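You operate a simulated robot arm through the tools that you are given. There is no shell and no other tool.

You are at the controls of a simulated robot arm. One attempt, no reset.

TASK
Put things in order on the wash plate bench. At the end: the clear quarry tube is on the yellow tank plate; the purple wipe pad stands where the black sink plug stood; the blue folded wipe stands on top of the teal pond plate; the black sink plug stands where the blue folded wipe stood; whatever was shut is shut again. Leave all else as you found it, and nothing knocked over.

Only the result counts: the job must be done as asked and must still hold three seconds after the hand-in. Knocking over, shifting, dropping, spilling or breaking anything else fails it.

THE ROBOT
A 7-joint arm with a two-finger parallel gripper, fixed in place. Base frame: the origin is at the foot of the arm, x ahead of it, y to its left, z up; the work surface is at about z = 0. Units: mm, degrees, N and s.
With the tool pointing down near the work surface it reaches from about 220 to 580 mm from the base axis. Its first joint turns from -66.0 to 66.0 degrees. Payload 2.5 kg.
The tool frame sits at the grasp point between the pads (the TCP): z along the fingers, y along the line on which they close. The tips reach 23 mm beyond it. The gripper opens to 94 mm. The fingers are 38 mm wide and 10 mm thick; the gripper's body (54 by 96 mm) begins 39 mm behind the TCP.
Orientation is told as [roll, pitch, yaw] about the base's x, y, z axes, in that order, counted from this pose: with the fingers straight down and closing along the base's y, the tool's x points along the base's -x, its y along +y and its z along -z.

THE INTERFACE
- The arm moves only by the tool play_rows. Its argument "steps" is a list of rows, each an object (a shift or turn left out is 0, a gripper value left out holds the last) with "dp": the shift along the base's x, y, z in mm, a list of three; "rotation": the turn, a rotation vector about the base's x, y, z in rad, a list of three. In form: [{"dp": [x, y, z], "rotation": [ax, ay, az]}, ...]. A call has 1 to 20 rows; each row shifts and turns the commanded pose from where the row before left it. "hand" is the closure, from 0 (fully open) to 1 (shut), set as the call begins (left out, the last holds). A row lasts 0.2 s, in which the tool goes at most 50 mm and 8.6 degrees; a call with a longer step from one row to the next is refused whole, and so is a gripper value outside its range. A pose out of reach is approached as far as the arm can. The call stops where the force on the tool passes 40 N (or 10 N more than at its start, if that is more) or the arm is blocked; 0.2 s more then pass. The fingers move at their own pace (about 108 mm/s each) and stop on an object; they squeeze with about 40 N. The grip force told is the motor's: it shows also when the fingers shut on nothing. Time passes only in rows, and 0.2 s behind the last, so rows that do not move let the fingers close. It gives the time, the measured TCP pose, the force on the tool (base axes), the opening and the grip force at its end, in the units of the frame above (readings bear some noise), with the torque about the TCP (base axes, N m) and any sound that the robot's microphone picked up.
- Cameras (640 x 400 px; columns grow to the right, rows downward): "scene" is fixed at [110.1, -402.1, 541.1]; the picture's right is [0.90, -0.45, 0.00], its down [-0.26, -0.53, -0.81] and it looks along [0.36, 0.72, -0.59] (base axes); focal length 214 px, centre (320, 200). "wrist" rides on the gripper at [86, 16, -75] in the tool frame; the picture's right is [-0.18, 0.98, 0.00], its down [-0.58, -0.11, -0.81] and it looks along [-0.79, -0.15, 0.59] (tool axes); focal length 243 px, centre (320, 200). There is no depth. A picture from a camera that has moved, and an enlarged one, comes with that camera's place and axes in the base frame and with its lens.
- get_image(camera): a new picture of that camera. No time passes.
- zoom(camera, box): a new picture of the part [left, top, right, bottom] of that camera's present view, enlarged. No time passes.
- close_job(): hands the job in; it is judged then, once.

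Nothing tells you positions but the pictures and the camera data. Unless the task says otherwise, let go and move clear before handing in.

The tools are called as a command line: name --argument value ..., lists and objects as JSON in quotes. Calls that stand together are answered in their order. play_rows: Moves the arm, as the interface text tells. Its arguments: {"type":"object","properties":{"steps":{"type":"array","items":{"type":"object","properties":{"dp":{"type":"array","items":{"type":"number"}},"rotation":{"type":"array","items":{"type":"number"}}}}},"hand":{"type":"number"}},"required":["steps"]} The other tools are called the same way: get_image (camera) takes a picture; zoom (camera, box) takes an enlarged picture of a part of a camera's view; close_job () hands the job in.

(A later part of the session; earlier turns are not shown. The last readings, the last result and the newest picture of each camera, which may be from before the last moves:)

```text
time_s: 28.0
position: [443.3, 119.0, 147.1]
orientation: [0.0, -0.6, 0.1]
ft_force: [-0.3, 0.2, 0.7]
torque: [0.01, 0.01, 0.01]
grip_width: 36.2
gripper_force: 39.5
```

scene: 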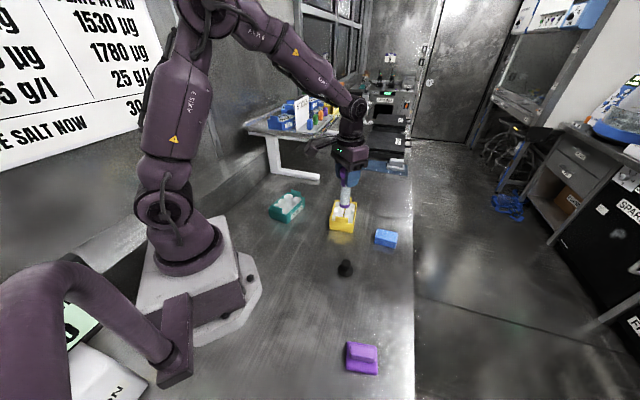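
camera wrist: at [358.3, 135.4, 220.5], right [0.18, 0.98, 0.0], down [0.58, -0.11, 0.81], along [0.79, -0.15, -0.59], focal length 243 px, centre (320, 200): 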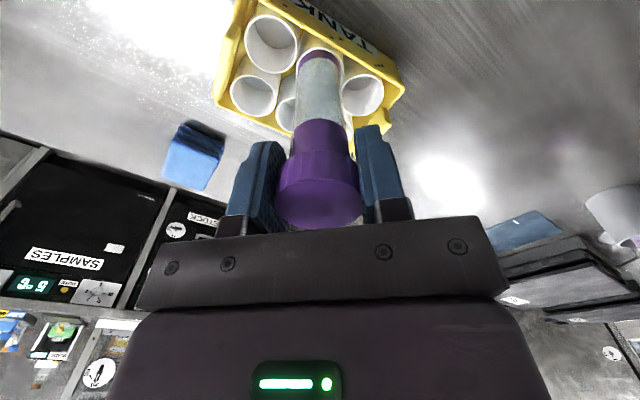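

Contact is now very light. I'll open the fingers partway and check that the tube stands.

play_rows --steps '[{"dp": [0, 0, -0.2]}, {"dp": [0, 0, 0]}]'

play_rows --steps '[{"dp": [0, 0, 0]}, {"dp": [0, 0, 0]}, {"dp": [0, 0, 0]}]' --hand 0.45

get_image --camera "wrist"

zoom --camera "scene" --box '[320, 160, 380, 230]'

```text
time_s: 28.6
position: [444.3, 119.6, 147.2]
orientation: [0.0, -0.8, 0.1]
ft_force: [-0.7, -0.2, 1.4]
torque: [0.02, 0.06, 0.03]
grip_width: 36.8
gripper_force: 39.3
```

```text
time_s: 29.4
position: [444.0, 120.8, 149.0]
orientation: [0.0, -0.7, 0.0]
ft_force: [-0.1, 0.3, 0.2]
torque: [0.0, 0.02, 0.03]
grip_width: 51.7
gripper_force: 0.1
```

```text
taken
camera wrist: at [357.3, 135.7, 219.9], right [0.18, 0.98, 0.0], down [0.57, -0.11, 0.81], along [0.8, -0.15, -0.58], focal length 243 px, centre (320, 200)
```

wrist: 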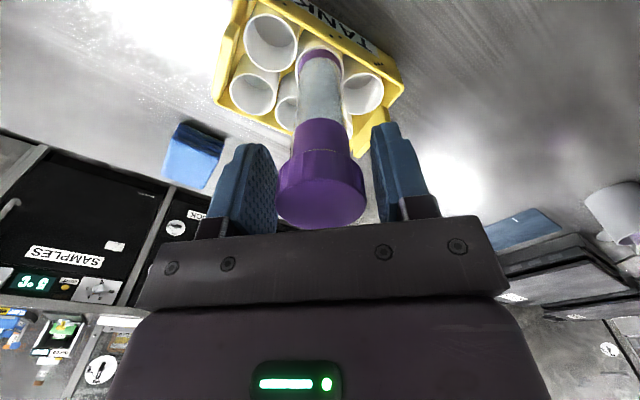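

```text
5.71 times, centred on (350, 195) of scene
camera zoom: at [110.1, -402.1, 541.1], right [0.9, -0.45, 0.0], down [-0.26, -0.53, -0.81], along [0.36, 0.72, -0.59], focal length 1226 px, centre (149, 229)
```

zoom: 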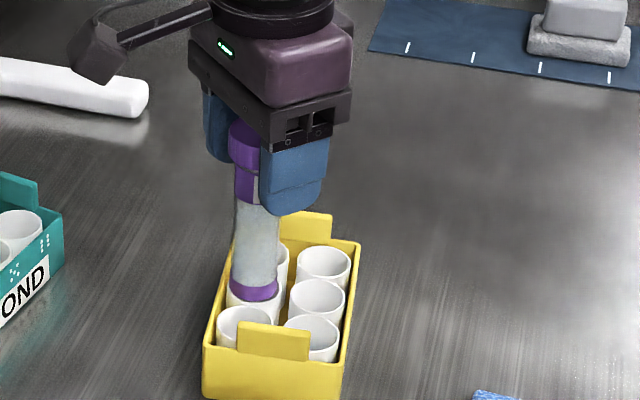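

The tube stands by itself. I'll open fully and rise straight up, then check it.

play_rows --steps '[{"dp": [0, 0, 0]}, {"dp": [0, 0, 0]}, {"dp": [0, 0, 10]}, {"dp": [0, 0, 20]}, {"dp": [0, 0, 30]}, {"dp": [0, 0, 40]}, {"dp": [0, 0, 20], "rotation": [0, 0.0125, 0]}, {"dp": [0, 0, 0]}]' --hand 0

get_image --camera "wrist"

zoom --camera "scene" --box '[320, 160, 380, 230]'

```text
time_s: 31.2
position: [445.0, 119.9, 268.2]
orientation: [0.0, 0.1, 0.0]
ft_force: [0.2, -0.2, -1.1]
torque: [-0.02, -0.02, -0.01]
grip_width: 93.9
gripper_force: 0.0
```

```text
taken
camera wrist: at [358.3, 135.7, 341.4], right [0.18, 0.98, 0.0], down [0.58, -0.11, 0.81], along [0.79, -0.15, -0.59], focal length 243 px, centre (320, 200)
```

wrist: 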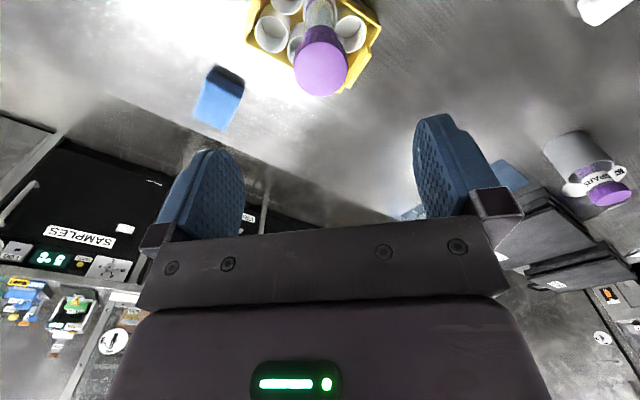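

```text
5.71 times, centred on (350, 195) of scene
camera zoom: at [110.1, -402.1, 541.1], right [0.9, -0.45, 0.0], down [-0.26, -0.53, -0.81], along [0.36, 0.72, -0.59], focal length 1226 px, centre (149, 229)
```

zoom: 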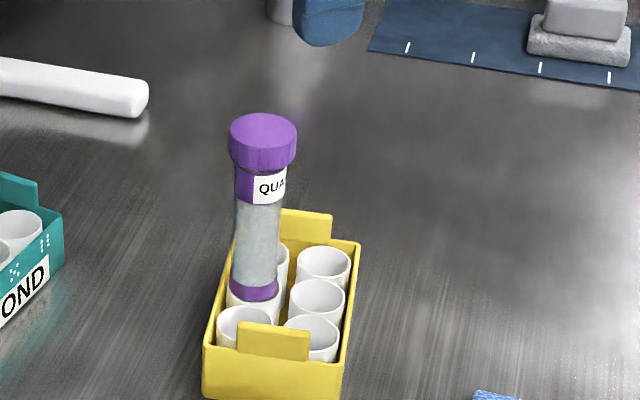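

The tube stands upright on the yellow plate. Next is the blue folded wipe, which I'll zoom in on to get its pose.

zoom --camera "wrist" --box '[180, 50, 260, 140]'

zoom --camera "scene" --box '[365, 220, 410, 255]'

```text
4.44 times, centred on (220, 95) of wrist
camera zoom: at [358.3, 135.7, 341.4], right [0.18, 0.98, 0.0], down [0.58, -0.11, 0.81], along [0.79, -0.15, -0.59], focal length 1078 px, centre (764, 667)
```

zoom: 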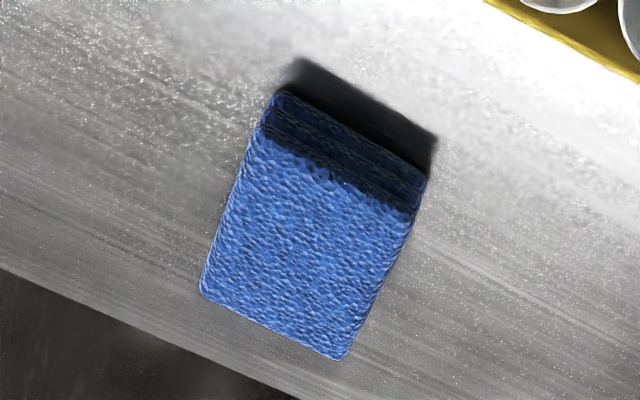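

```text
11.43 times, centred on (388, 238) of scene
camera zoom: at [110.1, -402.1, 541.1], right [0.9, -0.45, 0.0], down [-0.26, -0.53, -0.81], along [0.36, 0.72, -0.59], focal length 2451 px, centre (-451, -229)
```

zoom: 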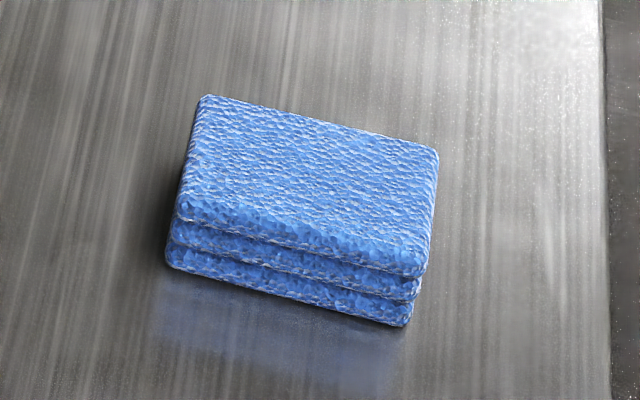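

The wipe measures about 69 × 52 × 21 mm at roughly (535, -48), with its long side at about -46°. I'll move above it with the gripper yawed to close across the short side.

play_rows --steps '[{"dp": [15.2, -28, 0], "rotation": [0, 0, -0.133]}, {"dp": [15.2, -28, 0], "rotation": [0, 0, -0.133]}, {"dp": [15.2, -28, 0], "rotation": [0, 0, -0.133]}, {"dp": [15.2, -28, -30], "rotation": [0, 0, -0.133]}, {"dp": [15.2, -28, -35], "rotation": [0, 0, -0.133]}, {"dp": [15.2, -28, -35], "rotation": [0, 0, -0.133]}, {"dp": [0, 0, 0]}]'

get_image --camera "wrist"

get_image --camera "scene"

```text
time_s: 32.8
position: [535.5, -46.8, 167.3]
orientation: [-0.1, 0.1, -45.7]
ft_force: [-0.6, 0.7, 0.3]
torque: [0.03, 0.01, 0.0]
grip_width: 94.0
gripper_force: 0.1
```

```text
taken
camera wrist: at [487.2, 25.2, 240.5], right [0.83, 0.55, 0.0], down [0.33, -0.49, 0.81], along [0.45, -0.67, -0.59], focal length 243 px, centre (320, 200)
```

wrist: 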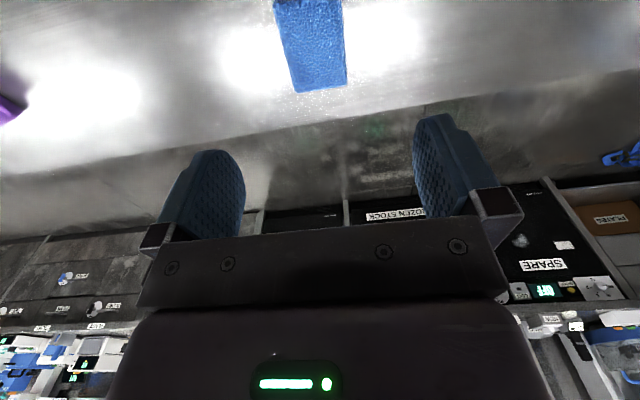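

```text
taken
```

scene: 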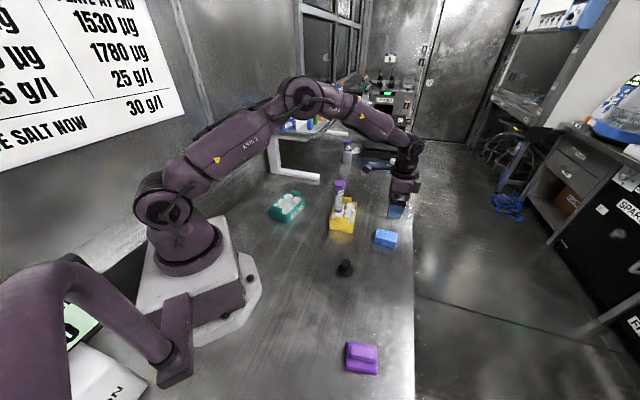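

zoom --camera "wrist" --box '[240, 0, 390, 100]'

```text
4.00 times, centred on (315, 50) of wrist
camera zoom: at [487.2, 25.2, 240.5], right [0.83, 0.55, 0.0], down [0.33, -0.49, 0.81], along [0.45, -0.67, -0.59], focal length 970 px, centre (340, 800)
```

zoom: 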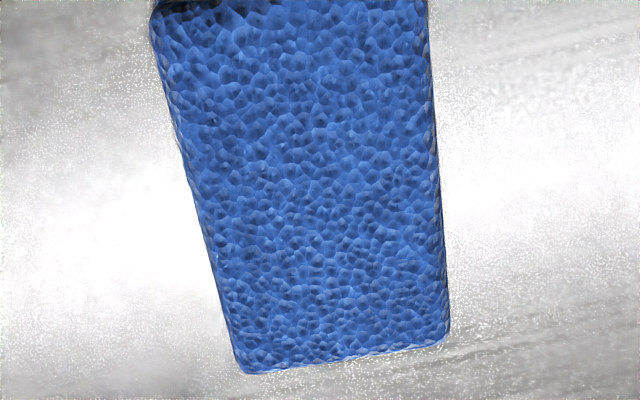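

From directly above, the wipe's centre comes out near (534.5, -51). I'll correct for that and descend closer for a final check.

play_rows --steps '[{"dp": [-1, -3.7, -20], "rotation": [0, 0, -0.028]}, {"dp": [0, 0, -40]}, {"dp": [0, 0, -38]}, {"dp": [0, 0, 0]}]'

get_image --camera "wrist"

zoom --camera "scene" --box '[350, 190, 430, 260]'

```text
time_s: 33.8
position: [533.5, -51.5, 69.1]
orientation: [-0.1, 0.0, -47.2]
ft_force: [0.4, 0.8, 0.1]
torque: [-0.01, 0.01, 0.0]
grip_width: 94.0
gripper_force: 0.0
```

```text
taken
camera wrist: at [487.7, 22.4, 142.8], right [0.85, 0.53, 0.0], down [0.31, -0.5, 0.81], along [0.43, -0.68, -0.59], focal length 243 px, centre (320, 200)
```

wrist: 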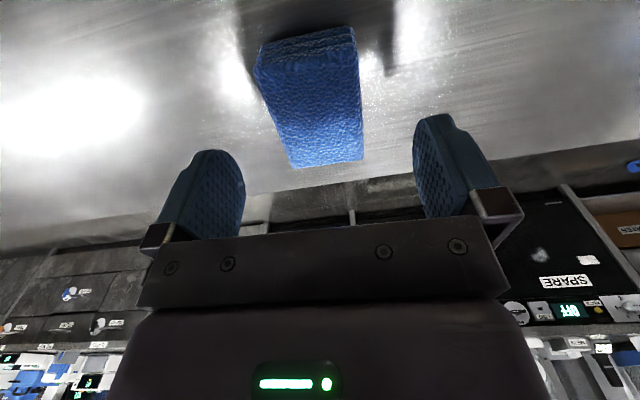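

```text
5.71 times, centred on (390, 225) of scene
camera zoom: at [110.1, -402.1, 541.1], right [0.9, -0.45, 0.0], down [-0.26, -0.53, -0.81], along [0.36, 0.72, -0.59], focal length 1226 px, centre (-80, 57)
```

zoom: 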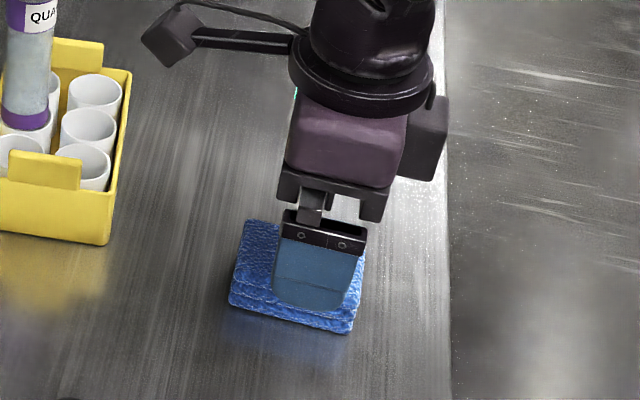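

zoom --camera "wrist" --box '[230, 10, 390, 190]'

```text
2.22 times, centred on (310, 100) of wrist
camera zoom: at [487.7, 22.4, 142.8], right [0.85, 0.53, 0.0], down [0.31, -0.5, 0.81], along [0.43, -0.68, -0.59], focal length 539 px, centre (342, 422)
```

zoom: 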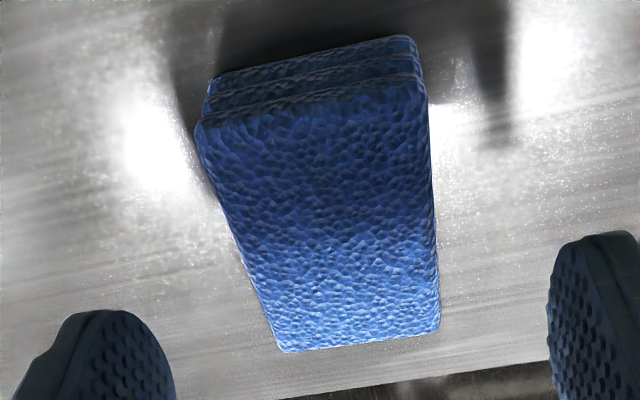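

The wipe is centred under the gripper to about 1 mm and aligned in yaw. I'll descend so the tips sit about 2–3 mm above the bench, then close.

play_rows --steps '[{"dp": [-0.8, -0.5, -13.5]}, {"dp": [0, 0, -15]}, {"dp": [0, 0, -10]}, {"dp": [0, 0, -5]}, {"dp": [0, 0, 0]}]'

play_rows --steps '[{"dp": [0, 0, 0]}, {"dp": [0, 0, 0]}, {"dp": [0, 0, 0]}, {"dp": [0, 0, 0]}]' --hand 1

get_image --camera "wrist"

```text
time_s: 35.0
position: [533.9, -52.4, 25.5]
orientation: [0.0, 0.0, -47.3]
ft_force: [-0.4, 0.3, 0.3]
torque: [0.02, -0.02, 0.0]
grip_width: 94.3
gripper_force: 0.0
```

```text
time_s: 36.0
position: [533.6, -52.1, 25.3]
orientation: [0.0, 0.1, -47.3]
ft_force: [-0.5, -0.2, 0.3]
torque: [0.02, 0.04, -0.01]
grip_width: 48.8
gripper_force: 40.3
```

```text
taken
camera wrist: at [487.3, 21.7, 99.7], right [0.85, 0.53, 0.0], down [0.31, -0.5, 0.81], along [0.43, -0.68, -0.59], focal length 243 px, centre (320, 200)
```

wrist: 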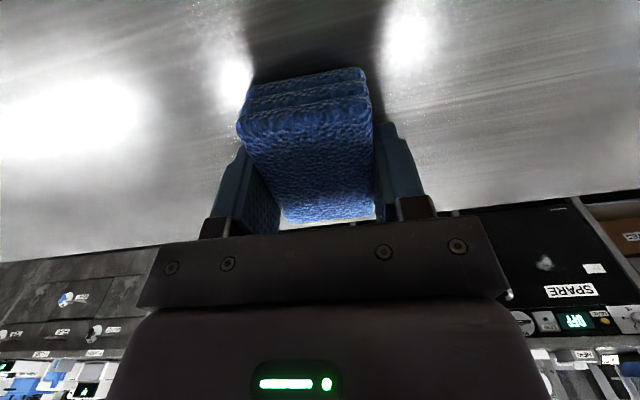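

The wipe is gripped at 48.8 mm, and its original spot is at about (533.7, -52.2). I'll lift it and carry it high to where the teal plate is clearly visible.

play_rows --steps '[{"dp": [0, 0, 5]}, {"dp": [0, 0, 20]}, {"dp": [0, 0, 40]}, {"dp": [0, 0, 45]}, {"dp": [0, 0, 45]}, {"dp": [0, 0, 45]}, {"dp": [0, 0, 35]}, {"dp": [0, 0, 0]}]'

play_rows --steps '[{"dp": [-20, 12, 0]}, {"dp": [-36, 22, 0], "rotation": [0, 0, 0.1376]}, {"dp": [-36, 22, 0], "rotation": [0, 0, 0.1376]}, {"dp": [-36, 22, 0], "rotation": [0, 0, 0.1376]}, {"dp": [-36, 22, 0], "rotation": [0, 0, 0.1376]}, {"dp": [-36, 22, 0], "rotation": [0, 0, 0.1376]}, {"dp": [-36, 22, 0], "rotation": [0, 0, 0.1376]}, {"dp": [-36, 22, 0]}, {"dp": [-22, 16, 0]}, {"dp": [0, 0, 0]}]'

get_image --camera "wrist"

get_image --camera "scene"

```text
time_s: 37.8
position: [534.6, -52.2, 261.5]
orientation: [0.0, -0.1, -47.3]
ft_force: [-0.7, 0.1, 0.4]
torque: [-0.01, -0.01, 0.0]
grip_width: 49.0
gripper_force: 40.3
```

```text
time_s: 40.0
position: [239.6, 130.0, 261.1]
orientation: [0.0, 0.0, 0.0]
ft_force: [-0.1, 0.5, -0.4]
torque: [0.02, -0.02, -0.01]
grip_width: 49.0
gripper_force: 40.1
```

```text
taken
camera wrist: at [153.8, 146.2, 334.7], right [0.18, 0.98, 0.0], down [0.58, -0.11, 0.81], along [0.79, -0.15, -0.59], focal length 243 px, centre (320, 200)
```

wrist: 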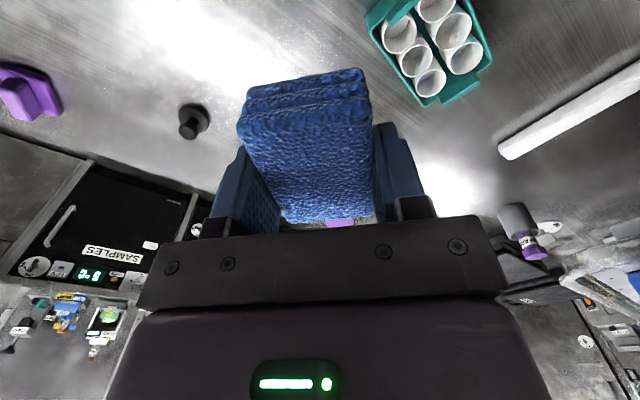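

```text
taken
```

scene: 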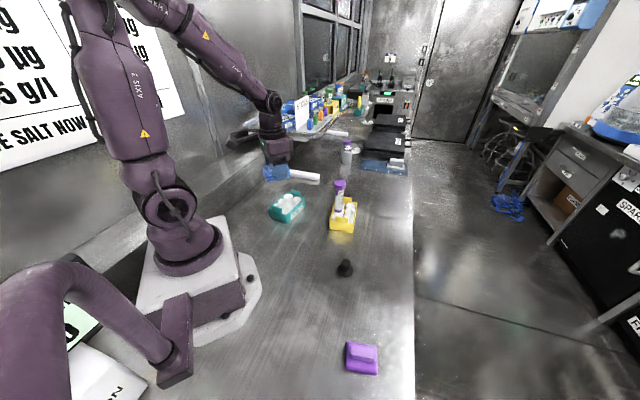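

The wipe is held and the teal plate is fully in view on the right. I'll zoom in to locate its cups and tabs.

zoom --camera "wrist" --box '[350, 0, 510, 110]'

zoom --camera "scene" --box '[260, 180, 315, 230]'

```text
3.64 times, centred on (430, 55) of wrist
camera zoom: at [153.8, 146.2, 334.7], right [0.18, 0.98, 0.0], down [0.58, -0.11, 0.81], along [0.79, -0.15, -0.59], focal length 882 px, centre (-80, 727)
```

zoom: 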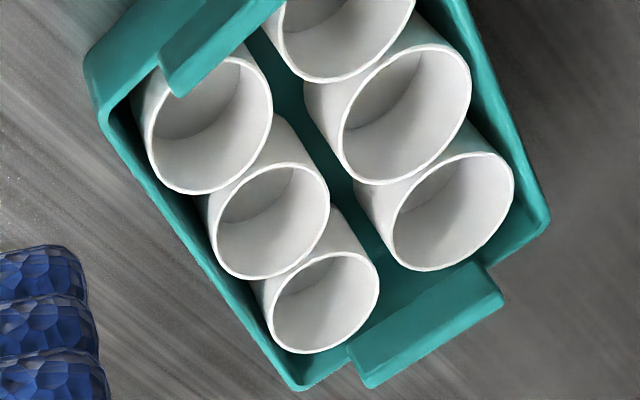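

```text
8.00 times, centred on (288, 205) of scene
camera zoom: at [110.1, -402.1, 541.1], right [0.9, -0.45, 0.0], down [-0.26, -0.53, -0.81], along [0.36, 0.72, -0.59], focal length 1716 px, centre (580, 160)
```

zoom: 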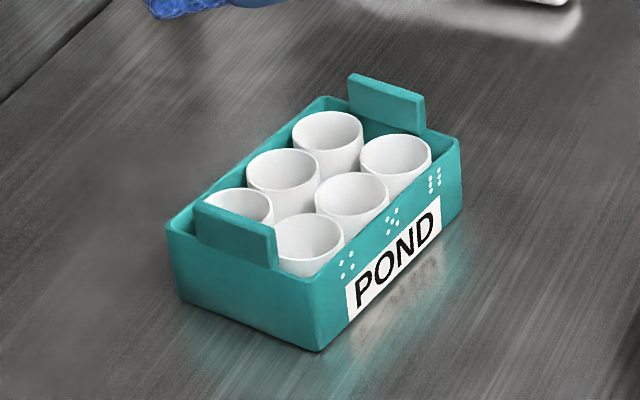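

The teal plate's centre comes out at about (289, 248), with its long axis at 34.8°, rims near z = 42–45 and end tabs near z = 62. I'll move over it with the wipe's long side along the plate, between the tabs, and come down to hover.

play_rows --steps '[{"dp": [9.9, 23.6, 0], "rotation": [0, 0, 0.1215]}, {"dp": [9.9, 23.6, 0], "rotation": [0, 0, 0.1215]}, {"dp": [9.9, 23.6, 0], "rotation": [0, 0, 0.1215]}, {"dp": [9.9, 23.6, 0], "rotation": [0, 0, 0.1215]}, {"dp": [9.7, 23.4, 0], "rotation": [0, 0, 0.1215]}, {"dp": [0, 0, 0]}, {"dp": [0, 0, -40]}, {"dp": [0, 0, -45]}, {"dp": [0, 0, -45]}, {"dp": [0, 0, 0]}]'

get_image --camera "wrist"

zoom --camera "scene" --box '[245, 150, 335, 235]'

```text
time_s: 42.2
position: [288.8, 247.5, 130.5]
orientation: [0.0, -0.1, 34.8]
ft_force: [-0.3, 0.2, 0.0]
torque: [-0.02, 0.01, -0.01]
grip_width: 48.9
gripper_force: 39.8
```

```text
taken
camera wrist: at [208.6, 210.6, 204.0], right [-0.41, 0.91, 0.0], down [0.54, 0.24, 0.81], along [0.74, 0.33, -0.59], focal length 243 px, centre (320, 200)
```

wrist: 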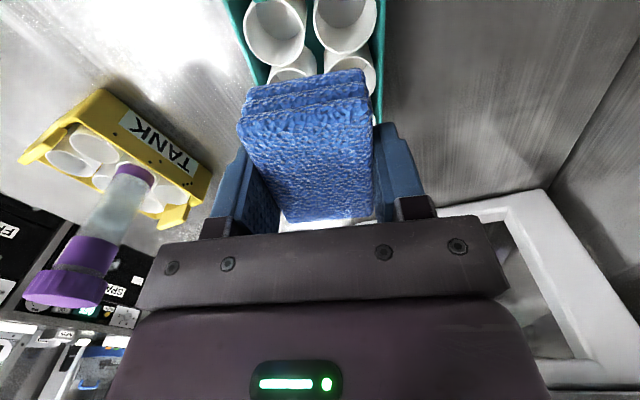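

```text
4.71 times, centred on (290, 192) of scene
camera zoom: at [110.1, -402.1, 541.1], right [0.9, -0.45, 0.0], down [-0.26, -0.53, -0.81], along [0.36, 0.72, -0.59], focal length 1009 px, centre (461, 235)
```

zoom: 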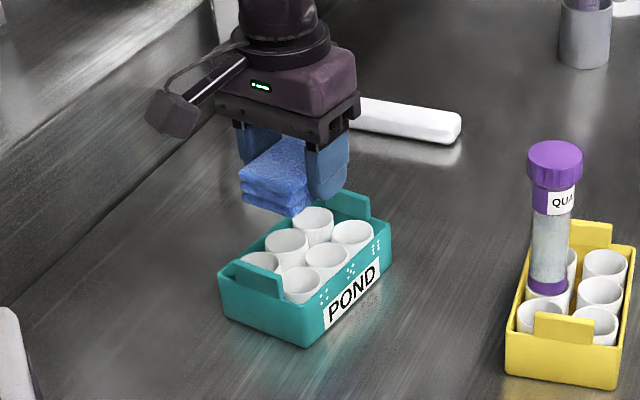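

The wipe is lined up above the teal plate. I'll lower to about 10 mm above the cups and check again.

play_rows --steps '[{"dp": [0, 0, -20]}, {"dp": [0, 0, -20]}, {"dp": [0, 0, -11]}, {"dp": [0, 0, 0]}]'

get_image --camera "wrist"

zoom --camera "scene" --box '[255, 165, 325, 235]'

```text
time_s: 43.2
position: [288.5, 246.8, 79.2]
orientation: [0.1, -0.1, 34.9]
ft_force: [0.6, -0.7, -0.2]
torque: [-0.01, 0.0, 0.02]
grip_width: 49.0
gripper_force: 40.4
```

```text
taken
camera wrist: at [208.9, 210.4, 153.0], right [-0.41, 0.91, 0.0], down [0.54, 0.24, 0.81], along [0.74, 0.33, -0.59], focal length 243 px, centre (320, 200)
```

wrist: 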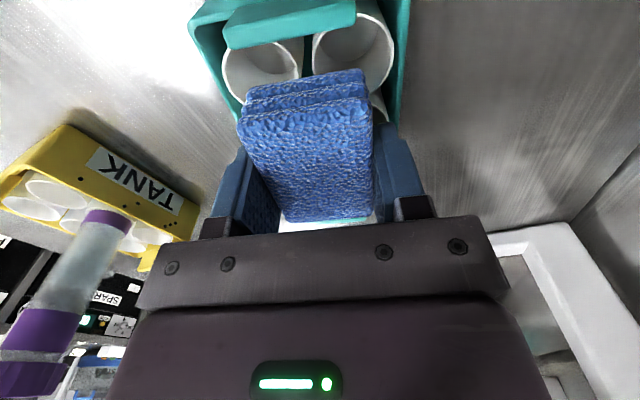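

```text
5.71 times, centred on (290, 200) of scene
camera zoom: at [110.1, -402.1, 541.1], right [0.9, -0.45, 0.0], down [-0.26, -0.53, -0.81], along [0.36, 0.72, -0.59], focal length 1226 px, centre (491, 200)
```

zoom: 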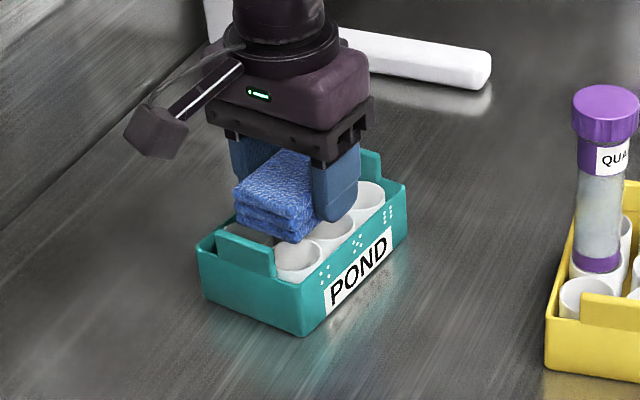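

The wipe is well centred between the tabs. I'll lower in small steps until light contact.

play_rows --steps '[{"dp": [0, 0, -4]}, {"dp": [0, 0, -3]}, {"dp": [0, 0, -2]}, {"dp": [0, 0, -1]}, {"dp": [0, 0, 0]}]'

play_rows --steps '[{"dp": [0, 0, -0.5]}, {"dp": [0, 0, -0.5]}, {"dp": [0, 0, 0]}]'

```text
time_s: 44.4
position: [290.4, 246.9, 69.1]
orientation: [0.0, 0.0, 34.8]
ft_force: [0.0, -0.7, 0.3]
torque: [0.01, 0.0, 0.0]
grip_width: 48.9
gripper_force: 39.8
```

```text
time_s: 45.2
position: [288.3, 248.1, 67.7]
orientation: [-0.1, -0.1, 34.8]
ft_force: [-3.1, -4.0, 19.6]
torque: [-0.19, 0.21, 0.0]
grip_width: 49.0
gripper_force: 40.1
```

Contact is at the expected height. I'll ease off the pressure.

play_rows --steps '[{"dp": [0, 0, 0.5]}, {"dp": [0, 0, 0.3]}, {"dp": [0, 0, 0]}]'

```text
time_s: 46.0
position: [287.9, 246.7, 68.9]
orientation: [0.0, 0.0, 34.8]
ft_force: [1.2, 2.1, 4.7]
torque: [0.11, -0.09, 0.03]
grip_width: 48.7
gripper_force: 40.2
```

play_rows --steps '[{"dp": [0, 0, 0.2]}, {"dp": [0, 0, 0]}, {"dp": [0, 0, 0]}]' --hand 0.35

get_image --camera "wrist"

zoom --camera "scene" --box '[255, 165, 325, 235]'

```text
time_s: 46.8
position: [288.9, 246.5, 69.7]
orientation: [0.1, 0.1, 34.7]
ft_force: [-0.4, -0.4, -0.2]
torque: [-0.02, -0.03, -0.01]
grip_width: 61.3
gripper_force: 0.2
```

```text
taken
camera wrist: at [208.7, 210.6, 143.7], right [-0.41, 0.91, 0.0], down [0.54, 0.24, 0.81], along [0.74, 0.33, -0.59], focal length 243 px, centre (320, 200)
```

wrist: 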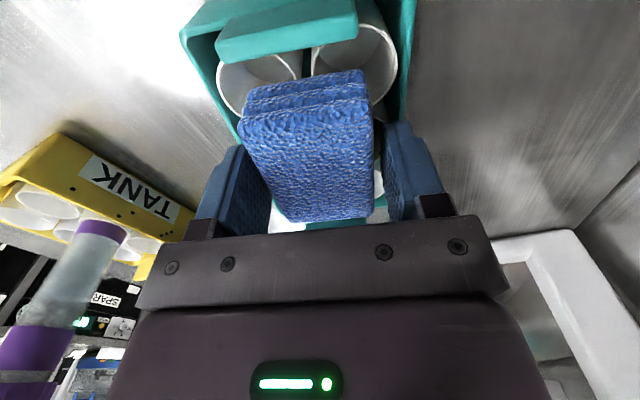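

```text
5.71 times, centred on (290, 200) of scene
camera zoom: at [110.1, -402.1, 541.1], right [0.9, -0.45, 0.0], down [-0.26, -0.53, -0.81], along [0.36, 0.72, -0.59], focal length 1226 px, centre (491, 200)
```

zoom: 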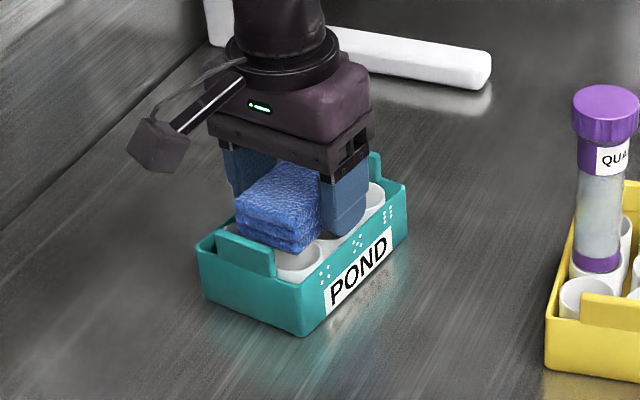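

The wipe is resting flat on the cups. I'll rise straight up and confirm it stays in place.

play_rows --steps '[{"dp": [0, 0, 8]}, {"dp": [0, 0, 20]}, {"dp": [0, 0, 40]}, {"dp": [0, 0, 45]}, {"dp": [0, 0, 45]}, {"dp": [0, 0, 30]}, {"dp": [0, 0, 0]}]'

zoom --camera "scene" --box '[255, 165, 325, 235]'

get_image --camera "wrist"

```text
time_s: 48.4
position: [288.8, 246.8, 258.3]
orientation: [0.1, 0.0, 34.8]
ft_force: [0.7, 0.5, -0.7]
torque: [0.01, 0.03, 0.0]
grip_width: 61.3
gripper_force: 0.0
```

```text
5.71 times, centred on (290, 200) of scene
camera zoom: at [110.1, -402.1, 541.1], right [0.9, -0.45, 0.0], down [-0.26, -0.53, -0.81], along [0.36, 0.72, -0.59], focal length 1226 px, centre (491, 200)
```

zoom: 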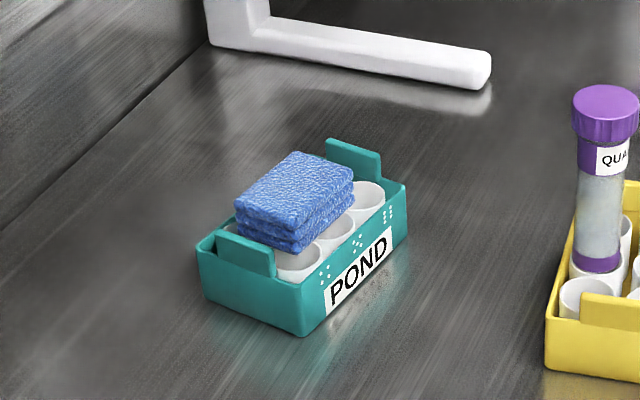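

```text
taken
camera wrist: at [208.4, 211.2, 332.2], right [-0.41, 0.91, 0.0], down [0.54, 0.24, 0.81], along [0.74, 0.33, -0.59], focal length 243 px, centre (320, 200)
```

wrist: 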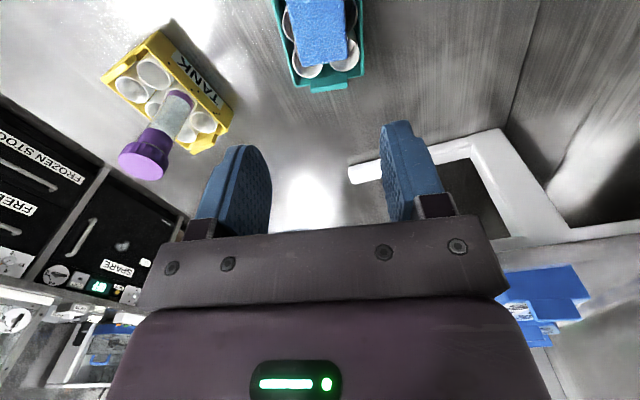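

The wipe sits on top of the teal plate. Now I'll go to the black plug near (347, -94), levelling the yaw back to 0.

play_rows --steps '[{"dp": [6.4, -37.9, 0], "rotation": [0, 0, -0.0675]}, {"dp": [6.4, -37.9, 0], "rotation": [0, 0, -0.0675]}, {"dp": [6.4, -37.9, 0], "rotation": [0, 0, -0.0675]}, {"dp": [6.4, -37.9, 0], "rotation": [0, 0, -0.0675]}, {"dp": [6.4, -37.9, 0], "rotation": [0, 0, -0.0675]}, {"dp": [6.4, -37.9, 0], "rotation": [0, 0, -0.0675]}, {"dp": [6.4, -37.9, 0], "rotation": [0, 0, -0.0675]}, {"dp": [6.4, -37.9, -20], "rotation": [0, 0, -0.0675]}, {"dp": [6.4, -37.9, -30], "rotation": [0, 0, -0.0674]}, {"dp": [0, 0, -40]}, {"dp": [0, 0, 0]}]' --hand 0

get_image --camera "wrist"

zoom --camera "scene" --box '[325, 245, 370, 285]'

```text
time_s: 50.8
position: [346.9, -94.5, 166.5]
orientation: [0.0, 0.0, 0.0]
ft_force: [0.8, 0.4, -0.4]
torque: [-0.01, 0.02, 0.01]
grip_width: 94.1
gripper_force: 0.0
```

```text
taken
camera wrist: at [261.4, -78.4, 240.8], right [0.18, 0.98, 0.0], down [0.58, -0.11, 0.81], along [0.79, -0.15, -0.59], focal length 243 px, centre (320, 200)
```

wrist: 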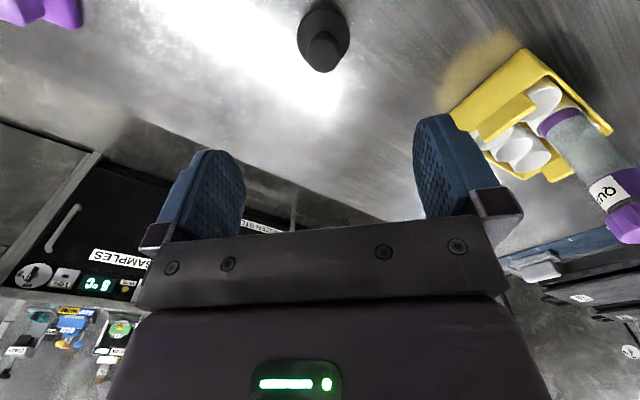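

```text
10.00 times, centred on (348, 265) of scene
camera zoom: at [110.1, -402.1, 541.1], right [0.9, -0.45, 0.0], down [-0.26, -0.53, -0.81], along [0.36, 0.72, -0.59], focal length 2145 px, centre (45, -450)
```

zoom: 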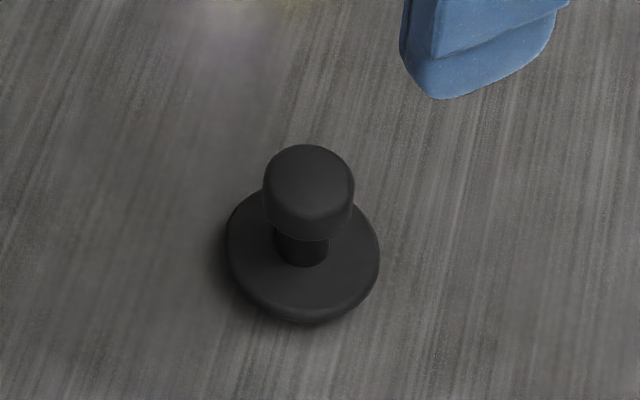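

zoom --camera "wrist" --box '[280, 0, 370, 90]'

```text
4.44 times, centred on (325, 45) of wrist
camera zoom: at [261.4, -78.4, 240.8], right [0.18, 0.98, 0.0], down [0.58, -0.11, 0.81], along [0.79, -0.15, -0.59], focal length 1078 px, centre (298, 889)
```

zoom: 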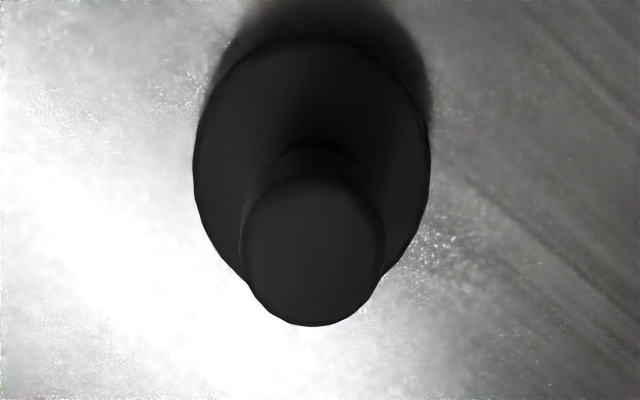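

The plug has a 46 mm base, a 25 mm knob and a height of about 41 mm, with its centre near (345.7, -91.5). I'll correct the position and descend partway to check.

play_rows --steps '[{"dp": [-1.4, 2.9, -20]}, {"dp": [0, 0, -40]}, {"dp": [0, 0, -30]}, {"dp": [0, 0, 0]}]'

zoom --camera "wrist" --box '[240, 40, 400, 180]'

```text
time_s: 51.8
position: [344.5, -91.7, 76.8]
orientation: [0.0, 0.0, 0.0]
ft_force: [0.6, 0.8, 0.1]
torque: [0.01, -0.01, -0.02]
grip_width: 94.1
gripper_force: 0.0
```

```text
2.86 times, centred on (320, 110) of wrist
camera zoom: at [259.3, -74.6, 151.6], right [0.18, 0.98, 0.0], down [0.58, -0.11, 0.81], along [0.79, -0.15, -0.59], focal length 693 px, centre (320, 457)
```

zoom: 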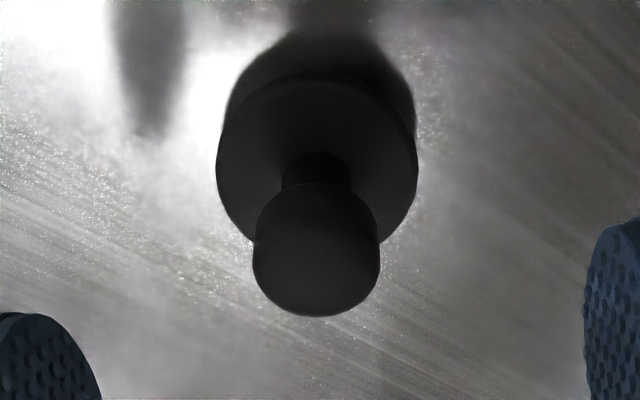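

The plug is centred to within a millimetre. I'll go down to the knob and close.

play_rows --steps '[{"dp": [0.3, -0.6, -14]}, {"dp": [0, 0, -15]}, {"dp": [0, 0, -10]}, {"dp": [0, 0, 0]}]'

zoom --camera "wrist" --box '[160, 60, 480, 240]'

zoom --camera "scene" --box '[315, 230, 385, 290]'

```text
time_s: 52.8
position: [345.3, -91.7, 40.0]
orientation: [0.0, 0.1, 0.0]
ft_force: [0.6, -0.3, 0.0]
torque: [0.01, 0.01, 0.02]
grip_width: 94.0
gripper_force: 0.1
```

```text
2.00 times, centred on (320, 150) of wrist
camera zoom: at [259.4, -75.6, 112.6], right [0.18, 0.98, 0.0], down [0.58, -0.11, 0.81], along [0.79, -0.15, -0.59], focal length 485 px, centre (320, 300)
```

zoom: 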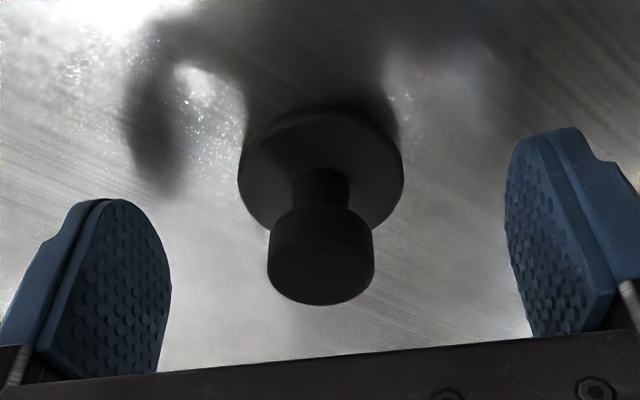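

```text
6.67 times, centred on (350, 260) of scene
camera zoom: at [110.1, -402.1, 541.1], right [0.9, -0.45, 0.0], down [-0.26, -0.53, -0.81], along [0.36, 0.72, -0.59], focal length 1430 px, centre (120, -200)
```

zoom: 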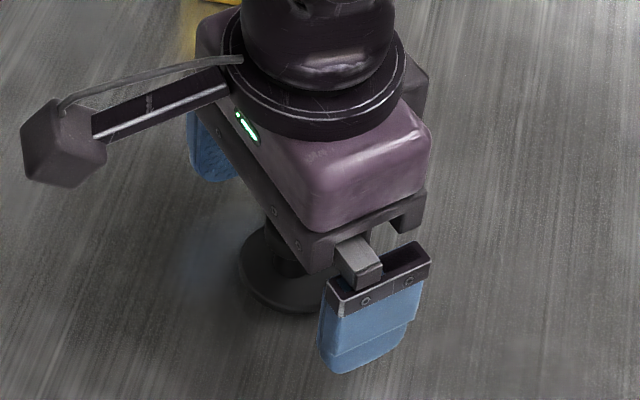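

play_rows --steps '[{"dp": [0, 0, -2]}, {"dp": [0, 0, 0]}, {"dp": [0, 0, 0]}, {"dp": [0, 0, 0]}, {"dp": [0, 0, 0]}]' --hand 1

zoom --camera "wrist" --box '[160, 60, 480, 240]'

```text
time_s: 54.0
position: [345.2, -91.4, 36.3]
orientation: [0.0, 0.0, 0.0]
ft_force: [0.5, -1.7, 0.7]
torque: [-0.02, -0.02, 0.01]
grip_width: 24.3
gripper_force: 40.2
```

```text
2.00 times, centred on (320, 150) of wrist
camera zoom: at [259.5, -75.5, 110.8], right [0.18, 0.98, 0.0], down [0.58, -0.11, 0.81], along [0.79, -0.15, -0.59], focal length 485 px, centre (320, 300)
```

zoom: 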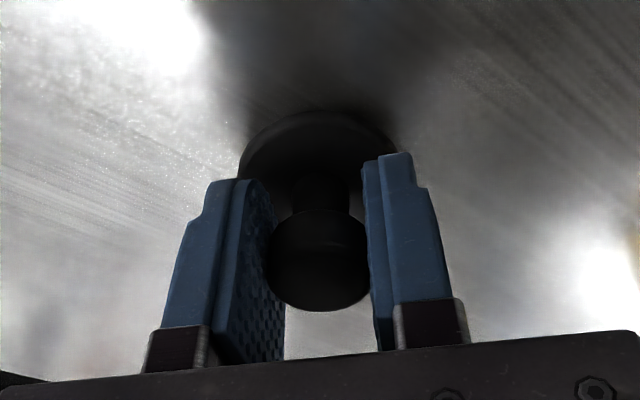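

The plug is gripped at 24.3 mm. I'll lift it and carry it to the wipe's former spot at about (533.7, -52.2).

play_rows --steps '[{"dp": [0, 0, 5]}, {"dp": [0, 0, 20]}, {"dp": [0, 0, 35]}, {"dp": [0, 0, 40]}, {"dp": [0, 0, 0]}, {"dp": [20, 4, 0]}, {"dp": [37, 8, 0]}, {"dp": [37, 8, 0]}, {"dp": [37, 8, 0]}, {"dp": [37, 8, 0]}, {"dp": [19, 3.4, 0]}, {"dp": [0, 0, 0]}]'

get_image --camera "wrist"

get_image --camera "scene"

```text
time_s: 56.6
position: [533.0, -51.4, 138.1]
orientation: [0.0, 0.1, 0.1]
ft_force: [0.2, -0.8, -0.9]
torque: [-0.01, -0.02, 0.01]
grip_width: 24.3
gripper_force: 40.1
```

```text
taken
camera wrist: at [447.2, -35.9, 211.2], right [0.18, 0.98, 0.0], down [0.58, -0.11, 0.81], along [0.79, -0.15, -0.59], focal length 243 px, centre (320, 200)
```

wrist: 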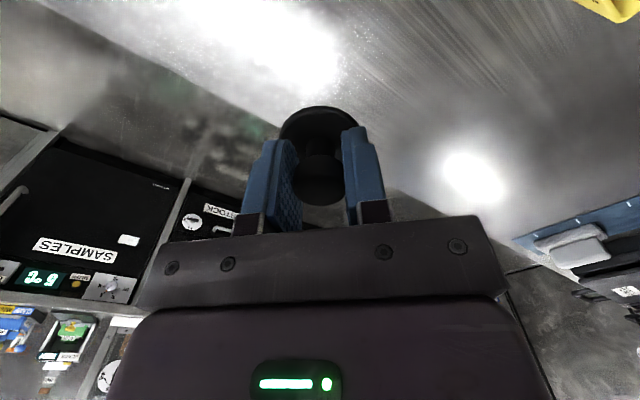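

```text
taken
```

scene: 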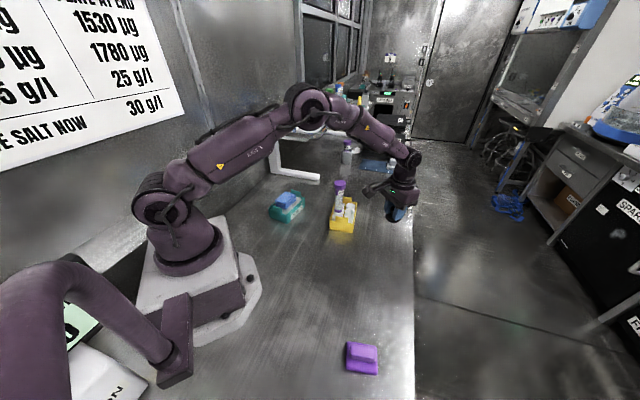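

I'm positioned over the wipe's old spot. Lowering to the bench now, slowly at the end.

play_rows --steps '[{"dp": [0, 0, -20]}, {"dp": [0, 0, -30]}, {"dp": [0, 0, -25]}, {"dp": [0, 0, -15]}, {"dp": [0, 0, -6]}, {"dp": [0, 0, -2]}, {"dp": [0, 0, 0]}]'

play_rows --steps '[{"dp": [0, 0, -1]}, {"dp": [0, 0, -0.7]}, {"dp": [0, 0, 0]}]'

```text
time_s: 58.2
position: [532.9, -52.2, 40.1]
orientation: [0.0, 0.1, 0.0]
ft_force: [0.1, 0.3, -0.2]
torque: [0.02, -0.04, -0.02]
grip_width: 24.5
gripper_force: 40.0
```

```text
time_s: 59.0
position: [532.1, -51.5, 37.9]
orientation: [0.0, 0.0, 0.0]
ft_force: [0.5, 0.1, 0.2]
torque: [0.02, 0.0, 0.0]
grip_width: 24.4
gripper_force: 39.8
```

play_rows --steps '[{"dp": [0, 0, -0.5]}, {"dp": [0, 0, 0]}, {"dp": [0, 0, 0]}]'

zoom --camera "scene" --box '[365, 215, 415, 255]'

```text
time_s: 59.8
position: [532.0, -51.5, 36.6]
orientation: [0.0, -0.1, 0.0]
ft_force: [0.5, 0.3, 2.2]
torque: [0.06, 0.0, -0.03]
grip_width: 24.5
gripper_force: 40.0
```

```text
10.00 times, centred on (390, 235) of scene
camera zoom: at [110.1, -402.1, 541.1], right [0.9, -0.45, 0.0], down [-0.26, -0.53, -0.81], along [0.36, 0.72, -0.59], focal length 2145 px, centre (-380, -150)
```

zoom: 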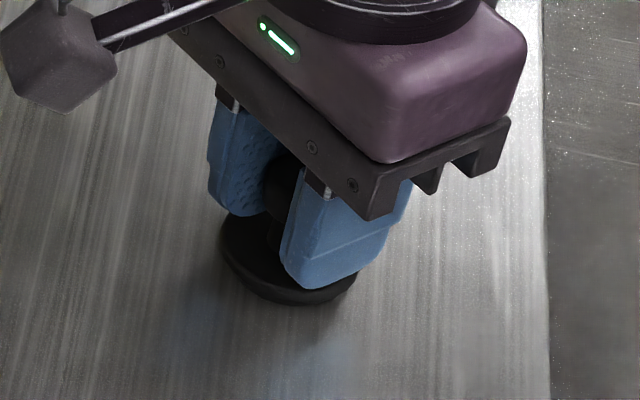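

The plug touches the bench lightly at 2 N. I'll open and lift away.

play_rows --steps '[{"dp": [0, 0, 0]}, {"dp": [0, 0, 0]}, {"dp": [0, 0, 0]}, {"dp": [0, 0, 10]}, {"dp": [0, 0, 30]}, {"dp": [0, 0, 45]}, {"dp": [0, 0, 45]}, {"dp": [0, 0, 40]}, {"dp": [0, 0, 0]}]' --hand 0

get_image --camera "wrist"

get_image --camera "scene"

zoom --camera "scene" --box '[325, 335, 400, 395]'

```text
time_s: 61.8
position: [532.0, -52.8, 206.3]
orientation: [0.0, 0.0, 0.0]
ft_force: [-0.2, 0.4, 0.5]
torque: [-0.01, 0.03, 0.0]
grip_width: 94.2
gripper_force: 0.1
```

```text
taken
camera wrist: at [446.3, -36.5, 279.9], right [0.18, 0.98, 0.0], down [0.58, -0.11, 0.81], along [0.79, -0.15, -0.59], focal length 243 px, centre (320, 200)
```

wrist: 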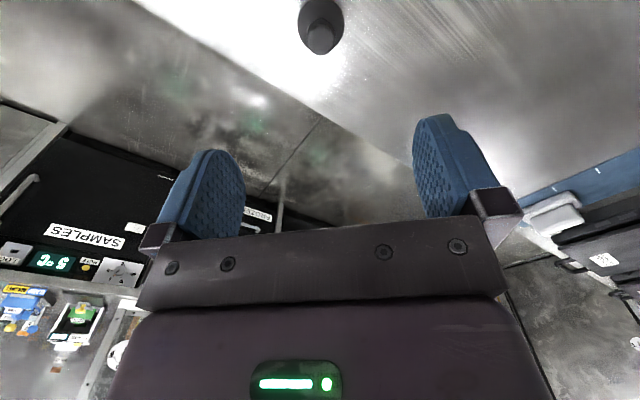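

```text
taken
```

scene: 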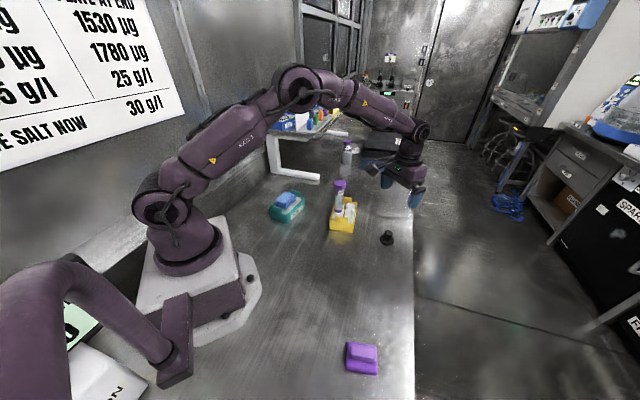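

```text
6.67 times, centred on (362, 365) of scene
camera zoom: at [110.1, -402.1, 541.1], right [0.9, -0.45, 0.0], down [-0.26, -0.53, -0.81], along [0.36, 0.72, -0.59], focal length 1430 px, centre (37, -900)
```

zoom: 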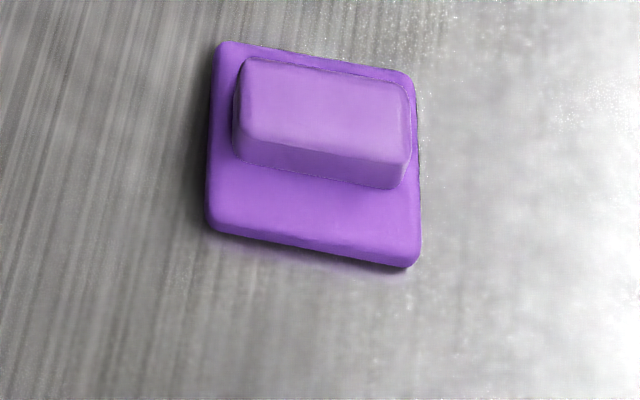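

The plug stands at the wipe's old spot. Next is the purple pad near (263, -289), with its handle's long axis at about -36°, so I'll move above it with matching yaw.

play_rows --steps '[{"dp": [-29.9, -26.3, 0], "rotation": [0, 0, -0.0698]}, {"dp": [-29.9, -26.3, 0], "rotation": [0, 0, -0.0698]}, {"dp": [-29.9, -26.3, 0], "rotation": [0, 0, -0.0698]}, {"dp": [-29.9, -26.3, 0], "rotation": [0, 0, -0.0698]}, {"dp": [-29.9, -26.3, 0], "rotation": [0, 0, -0.0698]}, {"dp": [-29.9, -26.3, 0], "rotation": [0, 0, -0.0698]}, {"dp": [-29.9, -26.3, 0], "rotation": [0, 0, -0.0698]}, {"dp": [-29.9, -26.3, -20], "rotation": [0, 0, -0.0698]}, {"dp": [-29.9, -26.3, -20], "rotation": [0, 0, -0.0698]}, {"dp": [0, 0, 0]}]'

get_image --camera "wrist"

zoom --camera "scene" --box '[365, 215, 415, 255]'

```text
time_s: 64.0
position: [262.1, -289.6, 165.5]
orientation: [0.0, 0.0, -36.0]
ft_force: [-0.4, -0.4, 0.1]
torque: [0.02, 0.01, 0.02]
grip_width: 94.0
gripper_force: 0.0
```

```text
taken
camera wrist: at [203.0, -225.5, 239.7], right [0.73, 0.69, 0.0], down [0.41, -0.43, 0.81], along [0.55, -0.59, -0.59], focal length 243 px, centre (320, 200)
```

wrist: 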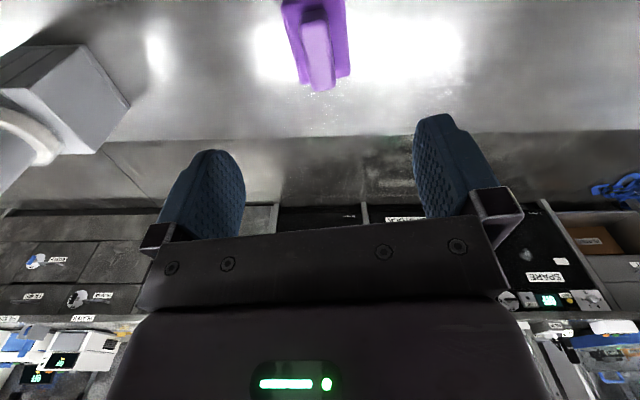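

```text
10.00 times, centred on (390, 235) of scene
camera zoom: at [110.0, -402.1, 541.1], right [0.9, -0.45, 0.0], down [-0.26, -0.53, -0.81], along [0.36, 0.72, -0.59], focal length 2145 px, centre (-380, -150)
```

zoom: 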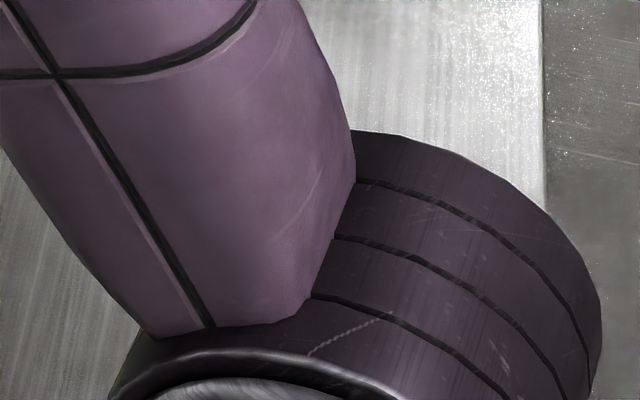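

The pad is below the gripper, and there's a grey box at the left of the wrist view. I'll zoom in on both.

zoom --camera "wrist" --box '[260, 0, 370, 100]'

zoom --camera "wrist" --box '[0, 30, 180, 210]'

get_image --camera "scene"

```text
4.00 times, centred on (315, 50) of wrist
camera zoom: at [203.0, -225.5, 239.7], right [0.73, 0.69, 0.0], down [0.41, -0.43, 0.81], along [0.55, -0.59, -0.59], focal length 970 px, centre (340, 800)
```

zoom: 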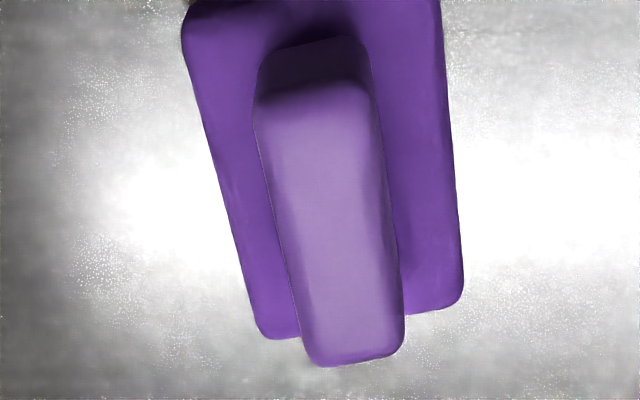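

```text
2.22 times, centred on (90, 120) of wrist
camera zoom: at [203.0, -225.5, 239.7], right [0.73, 0.69, 0.0], down [0.41, -0.43, 0.81], along [0.55, -0.59, -0.59], focal length 539 px, centre (831, 378)
```

zoom: 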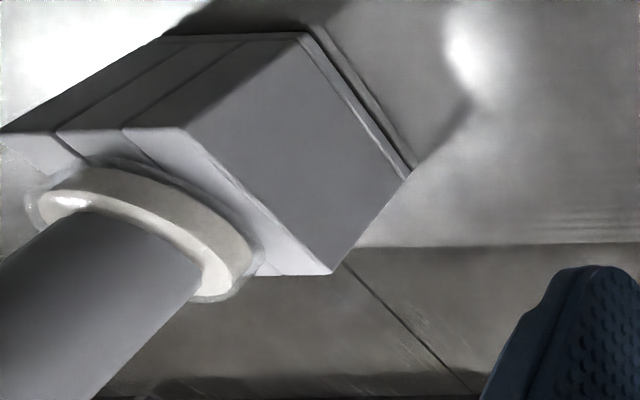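

```text
taken
```

scene: 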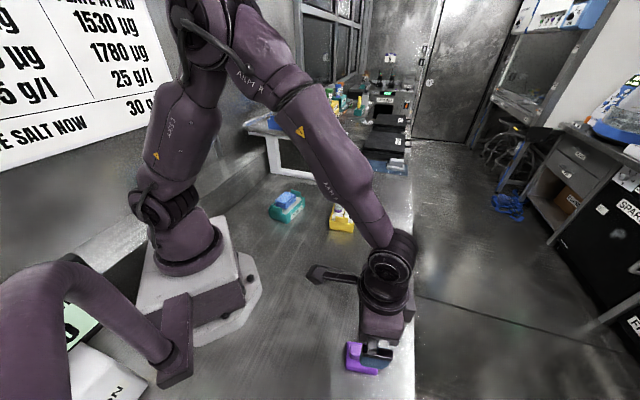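

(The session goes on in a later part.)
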